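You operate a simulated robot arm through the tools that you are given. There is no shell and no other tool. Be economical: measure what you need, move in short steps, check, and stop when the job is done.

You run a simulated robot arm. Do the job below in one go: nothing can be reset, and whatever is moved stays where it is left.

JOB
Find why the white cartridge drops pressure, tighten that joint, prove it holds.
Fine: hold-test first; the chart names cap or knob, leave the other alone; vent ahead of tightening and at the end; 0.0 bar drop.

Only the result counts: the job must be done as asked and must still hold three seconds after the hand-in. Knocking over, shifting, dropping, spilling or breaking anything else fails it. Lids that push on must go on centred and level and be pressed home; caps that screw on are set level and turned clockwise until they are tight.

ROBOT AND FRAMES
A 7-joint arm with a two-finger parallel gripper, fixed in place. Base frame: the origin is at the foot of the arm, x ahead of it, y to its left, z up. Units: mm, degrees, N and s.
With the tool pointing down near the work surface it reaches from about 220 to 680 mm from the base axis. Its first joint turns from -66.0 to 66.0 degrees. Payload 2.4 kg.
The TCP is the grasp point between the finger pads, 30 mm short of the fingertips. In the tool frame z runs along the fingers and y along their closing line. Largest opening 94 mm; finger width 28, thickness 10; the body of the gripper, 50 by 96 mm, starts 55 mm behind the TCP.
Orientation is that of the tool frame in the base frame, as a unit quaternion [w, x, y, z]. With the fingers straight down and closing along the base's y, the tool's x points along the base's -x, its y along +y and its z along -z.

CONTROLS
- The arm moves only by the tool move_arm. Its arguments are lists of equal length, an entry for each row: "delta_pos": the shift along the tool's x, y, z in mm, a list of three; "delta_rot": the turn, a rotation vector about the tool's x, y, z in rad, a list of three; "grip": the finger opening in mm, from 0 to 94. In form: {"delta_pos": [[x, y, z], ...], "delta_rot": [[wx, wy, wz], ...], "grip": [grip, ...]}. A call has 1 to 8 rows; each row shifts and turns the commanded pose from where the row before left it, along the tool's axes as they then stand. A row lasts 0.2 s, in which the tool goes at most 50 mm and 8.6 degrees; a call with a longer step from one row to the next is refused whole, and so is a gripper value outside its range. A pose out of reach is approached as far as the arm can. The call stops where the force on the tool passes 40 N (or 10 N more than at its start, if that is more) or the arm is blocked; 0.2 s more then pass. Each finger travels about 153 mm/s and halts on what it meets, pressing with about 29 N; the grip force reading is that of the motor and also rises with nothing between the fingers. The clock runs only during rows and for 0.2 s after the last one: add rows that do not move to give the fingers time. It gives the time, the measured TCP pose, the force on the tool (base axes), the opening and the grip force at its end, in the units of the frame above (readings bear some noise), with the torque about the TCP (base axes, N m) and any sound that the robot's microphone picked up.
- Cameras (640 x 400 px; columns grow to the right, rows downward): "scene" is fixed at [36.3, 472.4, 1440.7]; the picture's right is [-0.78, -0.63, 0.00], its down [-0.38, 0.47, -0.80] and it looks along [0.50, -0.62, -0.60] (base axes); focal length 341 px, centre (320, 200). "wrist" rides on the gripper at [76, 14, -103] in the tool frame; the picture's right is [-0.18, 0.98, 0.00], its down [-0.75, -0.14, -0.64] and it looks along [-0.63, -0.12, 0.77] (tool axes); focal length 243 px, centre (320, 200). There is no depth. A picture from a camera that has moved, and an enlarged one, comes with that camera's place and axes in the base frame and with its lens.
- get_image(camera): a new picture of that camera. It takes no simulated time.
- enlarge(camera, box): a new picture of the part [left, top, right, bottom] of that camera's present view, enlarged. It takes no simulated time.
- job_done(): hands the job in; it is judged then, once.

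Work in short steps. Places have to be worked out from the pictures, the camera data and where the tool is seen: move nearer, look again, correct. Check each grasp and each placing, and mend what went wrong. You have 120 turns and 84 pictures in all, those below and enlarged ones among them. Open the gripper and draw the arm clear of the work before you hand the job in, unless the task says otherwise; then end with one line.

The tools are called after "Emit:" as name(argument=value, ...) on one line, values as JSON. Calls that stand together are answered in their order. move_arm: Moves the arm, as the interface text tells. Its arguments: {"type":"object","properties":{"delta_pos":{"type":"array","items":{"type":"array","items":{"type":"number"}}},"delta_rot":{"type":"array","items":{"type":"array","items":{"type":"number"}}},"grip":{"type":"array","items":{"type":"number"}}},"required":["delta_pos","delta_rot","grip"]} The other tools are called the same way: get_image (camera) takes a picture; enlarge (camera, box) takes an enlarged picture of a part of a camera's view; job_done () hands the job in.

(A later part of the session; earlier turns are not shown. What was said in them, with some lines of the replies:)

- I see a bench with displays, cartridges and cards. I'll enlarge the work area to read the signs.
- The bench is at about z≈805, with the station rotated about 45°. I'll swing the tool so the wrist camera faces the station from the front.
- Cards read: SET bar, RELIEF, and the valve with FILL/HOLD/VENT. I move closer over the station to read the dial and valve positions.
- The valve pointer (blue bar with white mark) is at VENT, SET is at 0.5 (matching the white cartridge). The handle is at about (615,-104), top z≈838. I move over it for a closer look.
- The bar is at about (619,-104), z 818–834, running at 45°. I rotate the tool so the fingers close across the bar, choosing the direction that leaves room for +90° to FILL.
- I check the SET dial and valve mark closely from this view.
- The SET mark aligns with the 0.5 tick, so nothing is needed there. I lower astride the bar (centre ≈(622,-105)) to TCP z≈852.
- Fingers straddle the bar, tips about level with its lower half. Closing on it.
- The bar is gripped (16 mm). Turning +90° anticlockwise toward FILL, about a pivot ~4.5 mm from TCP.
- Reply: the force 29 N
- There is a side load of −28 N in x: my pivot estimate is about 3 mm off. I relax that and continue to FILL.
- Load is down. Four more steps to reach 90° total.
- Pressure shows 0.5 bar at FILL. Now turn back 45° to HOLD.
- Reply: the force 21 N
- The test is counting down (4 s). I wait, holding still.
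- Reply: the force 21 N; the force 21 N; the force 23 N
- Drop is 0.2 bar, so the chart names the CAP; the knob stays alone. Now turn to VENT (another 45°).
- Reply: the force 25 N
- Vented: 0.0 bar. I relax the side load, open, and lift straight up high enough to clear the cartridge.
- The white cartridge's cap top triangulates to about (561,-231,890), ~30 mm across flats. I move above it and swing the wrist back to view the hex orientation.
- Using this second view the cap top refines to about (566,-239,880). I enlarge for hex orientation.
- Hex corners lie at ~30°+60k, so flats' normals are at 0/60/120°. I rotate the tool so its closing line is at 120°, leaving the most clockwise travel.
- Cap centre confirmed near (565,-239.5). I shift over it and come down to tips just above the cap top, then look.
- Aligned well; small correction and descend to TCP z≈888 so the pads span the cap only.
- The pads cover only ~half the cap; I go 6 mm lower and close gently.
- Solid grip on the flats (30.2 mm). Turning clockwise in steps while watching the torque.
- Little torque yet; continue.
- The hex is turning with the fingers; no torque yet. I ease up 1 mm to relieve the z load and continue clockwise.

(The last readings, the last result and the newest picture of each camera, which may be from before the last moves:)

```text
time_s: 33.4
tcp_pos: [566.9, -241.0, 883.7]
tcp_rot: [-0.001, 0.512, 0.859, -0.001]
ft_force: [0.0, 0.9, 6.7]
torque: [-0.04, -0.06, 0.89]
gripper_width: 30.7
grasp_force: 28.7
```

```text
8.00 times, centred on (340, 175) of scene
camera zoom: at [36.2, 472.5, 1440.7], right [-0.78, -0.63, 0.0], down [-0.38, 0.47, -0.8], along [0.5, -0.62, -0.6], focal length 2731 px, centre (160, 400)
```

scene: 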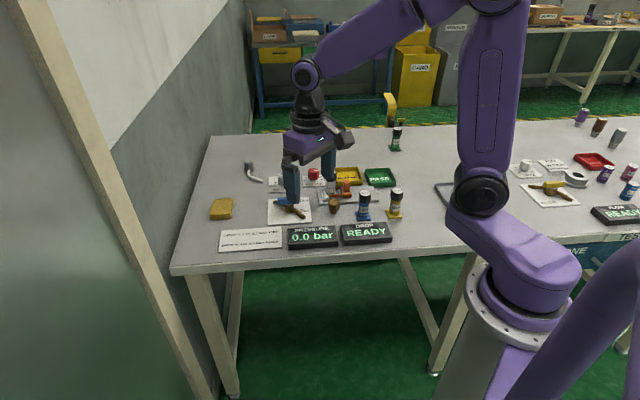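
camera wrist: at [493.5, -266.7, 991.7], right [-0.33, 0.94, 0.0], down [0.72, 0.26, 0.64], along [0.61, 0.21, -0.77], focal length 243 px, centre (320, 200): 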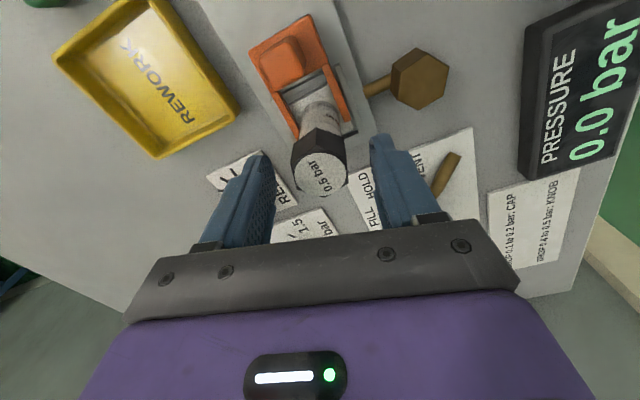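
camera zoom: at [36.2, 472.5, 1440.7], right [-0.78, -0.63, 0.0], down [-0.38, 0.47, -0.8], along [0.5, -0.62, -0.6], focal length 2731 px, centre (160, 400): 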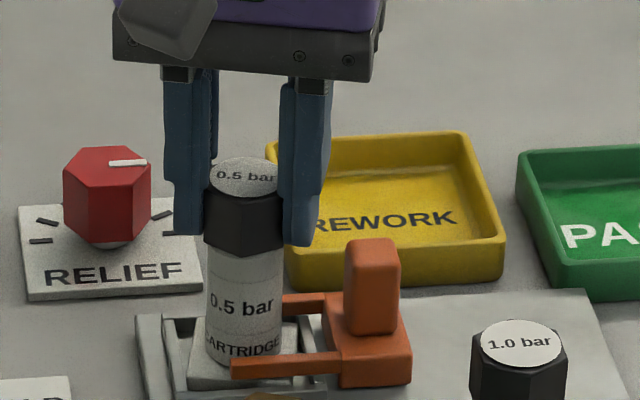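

Torque has risen to 0.89 N·m and the opening grew slightly: the cap is tight at the stop (the body has begun to follow). I release and lift to run the hold test.

Emit:
move_arm(delta_pos=[[0, 0, 0], [0, 0, 0], [0, 0, 0], [0, 0, -30], [0, 0, -40], [0, 0, -40]], delta_rot=[[0, 0, 0], [0, 0, 0], [0, 0, 0], [0, 0, 0], [0, 0, 0], [0, 0, 0]], grip=[40, 60, 60, 60, 60, 60])

Emit:
enlarge(camera="scene", box=[260, 150, 404, 240])

Emit:
get_image(camera="wrist")

```text
time_s: 34.8
tcp_pos: [567.5, -242.3, 992.6]
tcp_rot: [-0.001, 0.512, 0.859, 0.0]
ft_force: [-0.5, 0.1, -0.4]
torque: [0.01, 0.02, -0.01]
gripper_width: 59.9
grasp_force: 0.0
```

```text
4.44 times, centred on (332, 195) of scene
camera zoom: at [36.3, 472.4, 1440.7], right [-0.78, -0.63, 0.0], down [-0.38, 0.47, -0.8], along [0.5, -0.62, -0.6], focal length 1517 px, centre (267, 222)
```

zoom: 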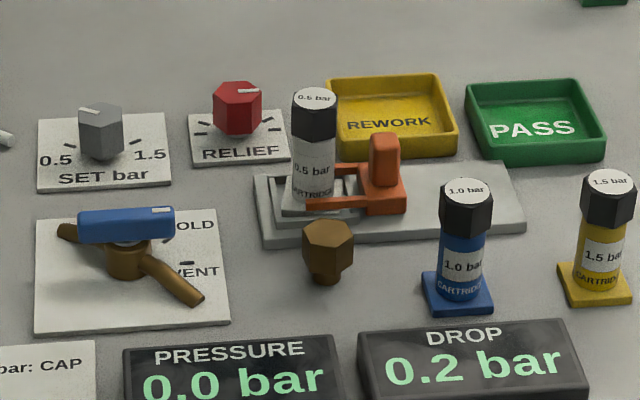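

```text
43 pictures are left
camera wrist: at [543.0, -168.7, 1094.8], right [0.95, 0.31, 0.0], down [0.24, -0.73, 0.64], along [0.2, -0.61, -0.77], focal length 243 px, centre (320, 200)
```

wrist: 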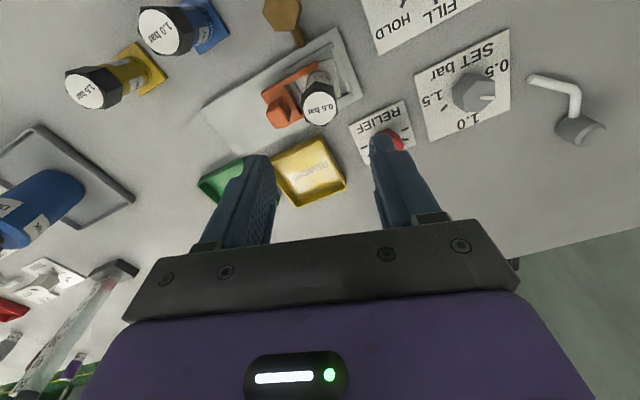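

The cartridge is standing fine. I check closely whether its base shifted in the clamp.

Emit:
enlarge(camera="scene", box=[308, 165, 372, 205])

Emit:
enlarge(camera="wrist", box=[250, 50, 378, 130])

```text
10.00 times, centred on (340, 185) of scene
camera zoom: at [36.3, 472.4, 1440.7], right [-0.78, -0.63, 0.0], down [-0.38, 0.47, -0.8], along [0.5, -0.62, -0.6], focal length 3414 px, centre (120, 350)
```

zoom: 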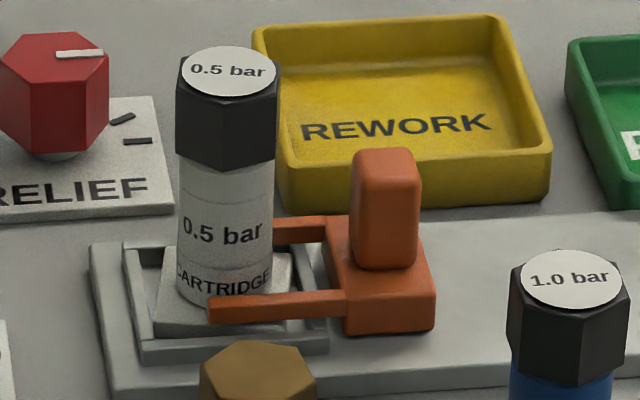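

```text
5.00 times, centred on (314, 90) of wrist
camera zoom: at [543.0, -168.7, 1094.8], right [0.95, 0.31, 0.0], down [0.24, -0.73, 0.64], along [0.2, -0.61, -0.77], focal length 1213 px, centre (350, 750)
```

zoom: 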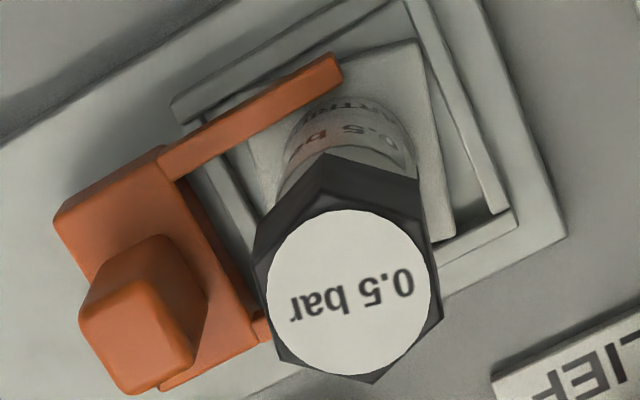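

The base only settled in its nest; cap is level. Now back to the valve: translate to above the handle, then rotate to the grip angle.

Emit:
move_arm(delta_pos=[[31.3, 37.4, 0], [31.3, 37.4, 0], [31.2, 37.3, 0], [0, 0, 0], [0, 0, 0], [0, 0, 0], [0, 0, 0], [0, 0, 0]], delta_rot=[[0, 0, 0], [0, 0, 0], [0, 0, 0], [0, 0, 0.142], [0, 0, 0.142], [0, 0, 0.142], [0, 0, 0.142], [0, 0, 0.142]], grip=[50, 50, 50, 50, 50, 50, 50, 50])

Emit:
move_arm(delta_pos=[[0, 0, 0], [0, 0, 0], [0, 0, 0], [0, 0, 0], [0, 0, 0]], delta_rot=[[0, 0, 0.142], [0, 0, 0.142], [0, 0, 0.142], [0, 0, 0.142], [0, 0, 0]], grip=[50, 50, 50, 50, 50])

```text
time_s: 36.6
tcp_pos: [619.5, -104.2, 993.9]
tcp_rot: [0.0, 0.78, 0.625, 0.0]
ft_force: [0.1, -0.1, 0.1]
torque: [0.03, 0.0, -0.02]
gripper_width: 49.9
grasp_force: 0.0
```

```text
time_s: 37.8
tcp_pos: [618.4, -105.7, 993.9]
tcp_rot: [0.0, 0.924, 0.383, 0.001]
ft_force: [0.4, 0.3, -0.1]
torque: [0.02, -0.01, -0.01]
gripper_width: 49.9
grasp_force: 0.0
```

Shift to (622,-106.5) and descend astride the handle to z≈851.

Emit:
move_arm(delta_pos=[[1.8, 2.2, 0], [0, 0, 45], [0, 0, 45], [0, 0, 30], [0, 0, 22.5], [0, 0, 0]], delta_rot=[[0, 0, 0], [0, 0, 0], [0, 0, 0], [0, 0, 0], [0, 0, 0], [0, 0, 0]], grip=[50, 50, 50, 50, 50, 50])

Emit:
get_image(camera="wrist")

```text
time_s: 39.2
tcp_pos: [621.9, -105.8, 850.7]
tcp_rot: [0.0, 0.923, 0.385, 0.0]
ft_force: [-0.5, 0.3, -1.0]
torque: [0.01, 0.01, 0.0]
gripper_width: 50.1
grasp_force: 0.1
```

```text
40 pictures are left
camera wrist: at [686.2, -63.0, 952.7], right [0.57, -0.82, 0.0], down [-0.63, -0.43, 0.64], along [-0.53, -0.36, -0.77], focal length 243 px, centre (320, 200)
```

wrist: 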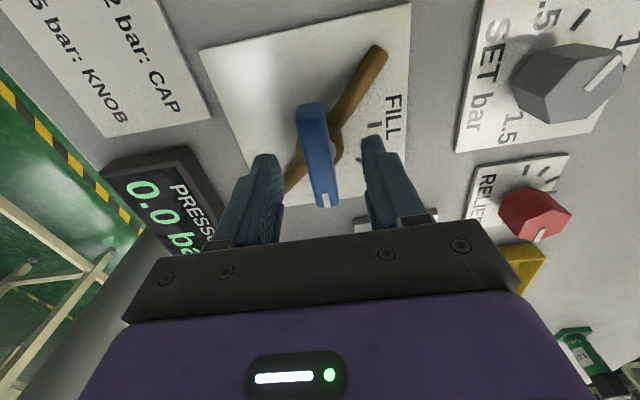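

Same pose as before; close and turn 45° first, checking load.

Emit:
move_arm(delta_pos=[[0, 0, 0], [0, 0, 0], [0, 0, 0], [0, 0, 0], [0, 0, 0], [0, 0, 0]], delta_rot=[[0, 0, 0], [0, 0, 0], [0, 0, 0], [0, 0, -0.131], [0, 0, -0.131], [0, 0, -0.131]], grip=[30, 10, 10, 10, 10, 10])

```text
time_s: 40.6
tcp_pos: [622.1, -106.1, 849.8]
tcp_rot: [-0.001, 0.83, 0.558, 0.0]
ft_force: [-0.2, -2.3, -4.5]
torque: [0.19, -0.1, 0.02]
gripper_width: 15.8
grasp_force: 44.8
```

Low loads. Continue the remaining 9 steps to FILL.

Emit:
move_arm(delta_pos=[[0, 0, 0], [0, 0, 0], [0, 0, 0], [0, 0, 0], [0, 0, 0]], delta_rot=[[0, 0, -0.131], [0, 0, -0.131], [0, 0, -0.131], [0, 0, -0.131], [0, 0, -0.131]], grip=[10, 10, 10, 10, 10])

Emit:
move_arm(delta_pos=[[0, 0, 0], [0, 0, 0], [0, 0, 0], [0, 0, 0], [0, 0, 0], [0, 0, 0]], delta_rot=[[0, 0, -0.131], [0, 0, -0.131], [0, 0, -0.131], [0, 0, -0.131], [0, 0, 0], [0, 0, 0]], grip=[10, 10, 10, 10, 10, 10])

Emit:
enlarge(camera="scene", box=[260, 180, 400, 255])

```text
time_s: 41.8
tcp_pos: [623.7, -106.0, 850.7]
tcp_rot: [0.0, 0.607, 0.795, -0.001]
ft_force: [-2.8, -1.5, -0.6]
torque: [-0.63, -0.2, -0.01]
gripper_width: 15.7
grasp_force: 45.5
```

```text
time_s: 43.2
tcp_pos: [623.0, -106.3, 848.9]
tcp_rot: [0.0, 0.38, 0.925, 0.0]
ft_force: [4.0, -4.2, -8.4]
torque: [0.19, 0.08, -0.32]
gripper_width: 15.7
grasp_force: 44.9
```

```text
4.57 times, centred on (330, 218) of scene
camera zoom: at [36.6, 472.2, 1440.8], right [-0.78, -0.63, 0.0], down [-0.38, 0.47, -0.8], along [0.5, -0.62, -0.6], focal length 1561 px, centre (274, 120)
```

zoom: 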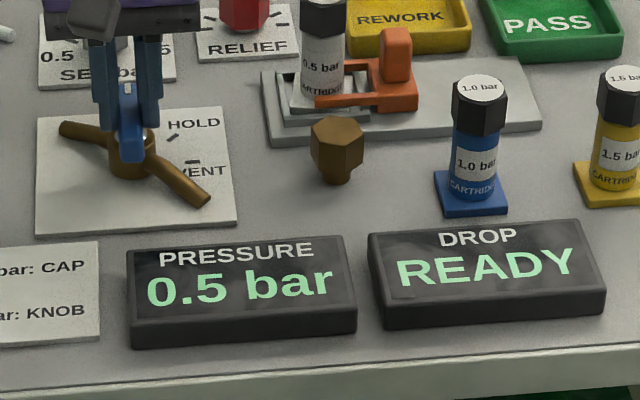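

Filled to 0.5 bar. Turn to HOLD and wait out the test.

Emit:
move_arm(delta_pos=[[0, 0, 0], [0, 0, 0], [0, 0, 0], [0, 0, 0], [0, 0, 0], [0, 0, 0], [0, 0, 0], [0, 0, 0]], delta_rot=[[0, 0, 0.131], [0, 0, 0.131], [0, 0, 0.131], [0, 0, 0.131], [0, 0, 0.131], [0, 0, 0.131], [0, 0, 0], [0, 0, 0]], grip=[10, 10, 10, 10, 10, 10, 10, 10])

Emit:
move_arm(delta_pos=[[0, 0, 0], [0, 0, 0], [0, 0, 0], [0, 0, 0], [0, 0, 0], [0, 0, 0], [0, 0, 0], [0, 0, 0]], delta_rot=[[0, 0, 0], [0, 0, 0], [0, 0, 0], [0, 0, 0], [0, 0, 0], [0, 0, 0], [0, 0, 0], [0, 0, 0]], grip=[10, 10, 10, 10, 10, 10, 10, 10])

Emit:
move_arm(delta_pos=[[0, 0, 0], [0, 0, 0], [0, 0, 0], [0, 0, 0], [0, 0, 0], [0, 0, 0], [0, 0, 0], [0, 0, 0]], delta_rot=[[0, 0, 0], [0, 0, 0], [0, 0, 0], [0, 0, 0], [0, 0, 0], [0, 0, 0], [0, 0, 0], [0, 0, 0]], grip=[10, 10, 10, 10, 10, 10, 10, 10])

Emit:
move_arm(delta_pos=[[0, 0, 0], [0, 0, 0], [0, 0, 0], [0, 0, 0], [0, 0, 0], [0, 0, 0]], delta_rot=[[0, 0, 0], [0, 0, 0], [0, 0, 0], [0, 0, 0], [0, 0, 0], [0, 0, 0]], grip=[10, 10, 10, 10, 10, 10])

Emit:
enlarge(camera="scene", box=[260, 180, 400, 255])

```text
time_s: 45.0
tcp_pos: [621.8, -106.3, 850.4]
tcp_rot: [0.0, 0.706, 0.708, -0.001]
ft_force: [-2.5, -7.6, -13.1]
torque: [-0.53, 0.02, -0.05]
gripper_width: 15.7
grasp_force: 45.2
```

```text
time_s: 46.8
tcp_pos: [623.2, -107.2, 851.7]
tcp_rot: [-0.001, 0.706, 0.708, -0.001]
ft_force: [-6.9, -10.0, -14.2]
torque: [-0.26, 0.12, 0.01]
gripper_width: 16.0
grasp_force: 45.5
```

```text
time_s: 48.6
tcp_pos: [622.3, -106.8, 850.2]
tcp_rot: [-0.001, 0.706, 0.708, -0.001]
ft_force: [-10.0, -11.0, -16.0]
torque: [-0.25, 0.15, 0.01]
gripper_width: 16.0
grasp_force: 45.0
```

```text
time_s: 50.0
tcp_pos: [622.1, -106.1, 851.9]
tcp_rot: [0.0, 0.706, 0.708, -0.001]
ft_force: [-11.7, -11.9, -15.5]
torque: [-0.34, 0.23, -0.01]
gripper_width: 15.9
grasp_force: 44.4
```

```text
4.57 times, centred on (330, 218) of scene
camera zoom: at [36.4, 472.0, 1440.9], right [-0.78, -0.63, 0.0], down [-0.38, 0.47, -0.8], along [0.5, -0.62, -0.6], focal length 1561 px, centre (274, 120)
```

zoom: 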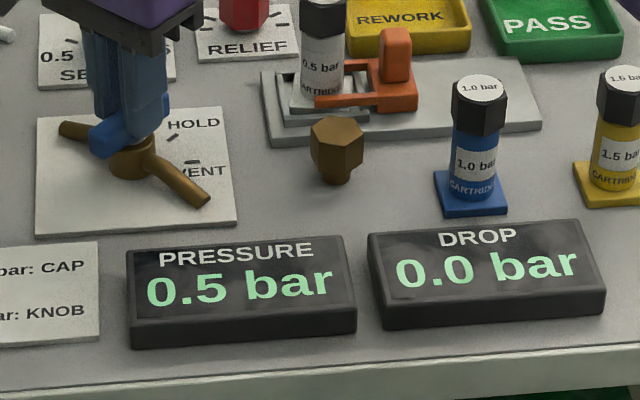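

Drop 0.0 bar — it holds. Finally turn to VENT.

Emit:
move_arm(delta_pos=[[0, -1, 1], [0, 0, 0], [0, 0, 0], [0, 0, 0], [0, 0, 0], [0, 0, 0], [0, 0, 0]], delta_rot=[[0, 0, 0.131], [0, 0, 0.131], [0, 0, 0.131], [0, 0, 0.131], [0, 0, 0.131], [0, 0, 0.131], [0, 0, 0]], grip=[10, 10, 10, 10, 10, 10, 10])

Emit:
enlarge(camera="scene", box=[260, 155, 404, 245])

```text
time_s: 51.6
tcp_pos: [622.4, -107.2, 851.0]
tcp_rot: [0.001, 0.924, 0.383, 0.002]
ft_force: [6.5, -10.2, -2.2]
torque: [-1.19, 0.9, -0.01]
gripper_width: 15.7
grasp_force: 44.8
```

```text
4.44 times, centred on (332, 200) of scene
camera zoom: at [36.6, 472.2, 1440.8], right [-0.78, -0.63, 0.0], down [-0.38, 0.47, -0.8], along [0.5, -0.62, -0.6], focal length 1517 px, centre (267, 200)
```

zoom: 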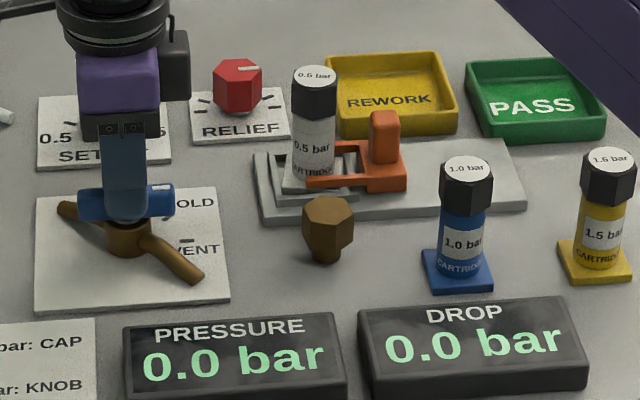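

Vented to 0.0 bar with drop 0.0. Relax the side load, open, and lift clear.

Emit:
move_arm(delta_pos=[[0, 1.2, 0], [0, 0, 0], [0, 0, 0], [0, 0, -40], [0, 0, -45], [0, 0, -45], [0, 0, -45]], delta_rot=[[0, 0, 0], [0, 0, 0], [0, 0, 0], [0, 0, 0], [0, 0, 0], [0, 0, 0], [0, 0, 0]], grip=[10, 46, 46, 46, 46, 46, 46])

Emit:
enlarge(camera="scene", box=[260, 155, 404, 245])

```text
time_s: 53.2
tcp_pos: [622.6, -108.4, 1023.6]
tcp_rot: [-0.001, 0.924, 0.384, 0.001]
ft_force: [-0.8, -0.8, 0.7]
torque: [0.01, 0.0, -0.02]
gripper_width: 45.9
grasp_force: 0.0
```

```text
4.44 times, centred on (332, 200) of scene
camera zoom: at [36.3, 472.4, 1440.7], right [-0.78, -0.63, 0.0], down [-0.38, 0.47, -0.8], along [0.5, -0.62, -0.6], focal length 1517 px, centre (267, 200)
```

zoom: 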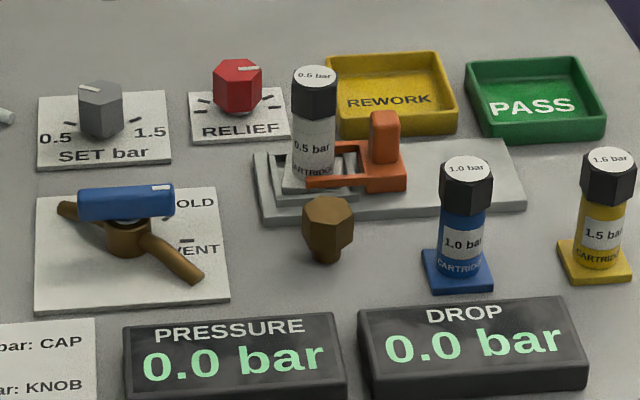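

Everything is in place: valve at VENT, 0.0 bar, drop 0.0, arm clear. Handing in.

Emit:
job_done()

```text
The job is handed in.
```

The white cartridge lost 0.2 bar in the first hold test, which the chart puts down to the cap; I vented, tightened the cap clockwise until it was tight, and it then held 0.5 bar with 0.0 bar drop. The valve is back at VENT, the knob was left alone, and the cartridge turned slightly in its nest as the cap came tight but is still seated and upright.
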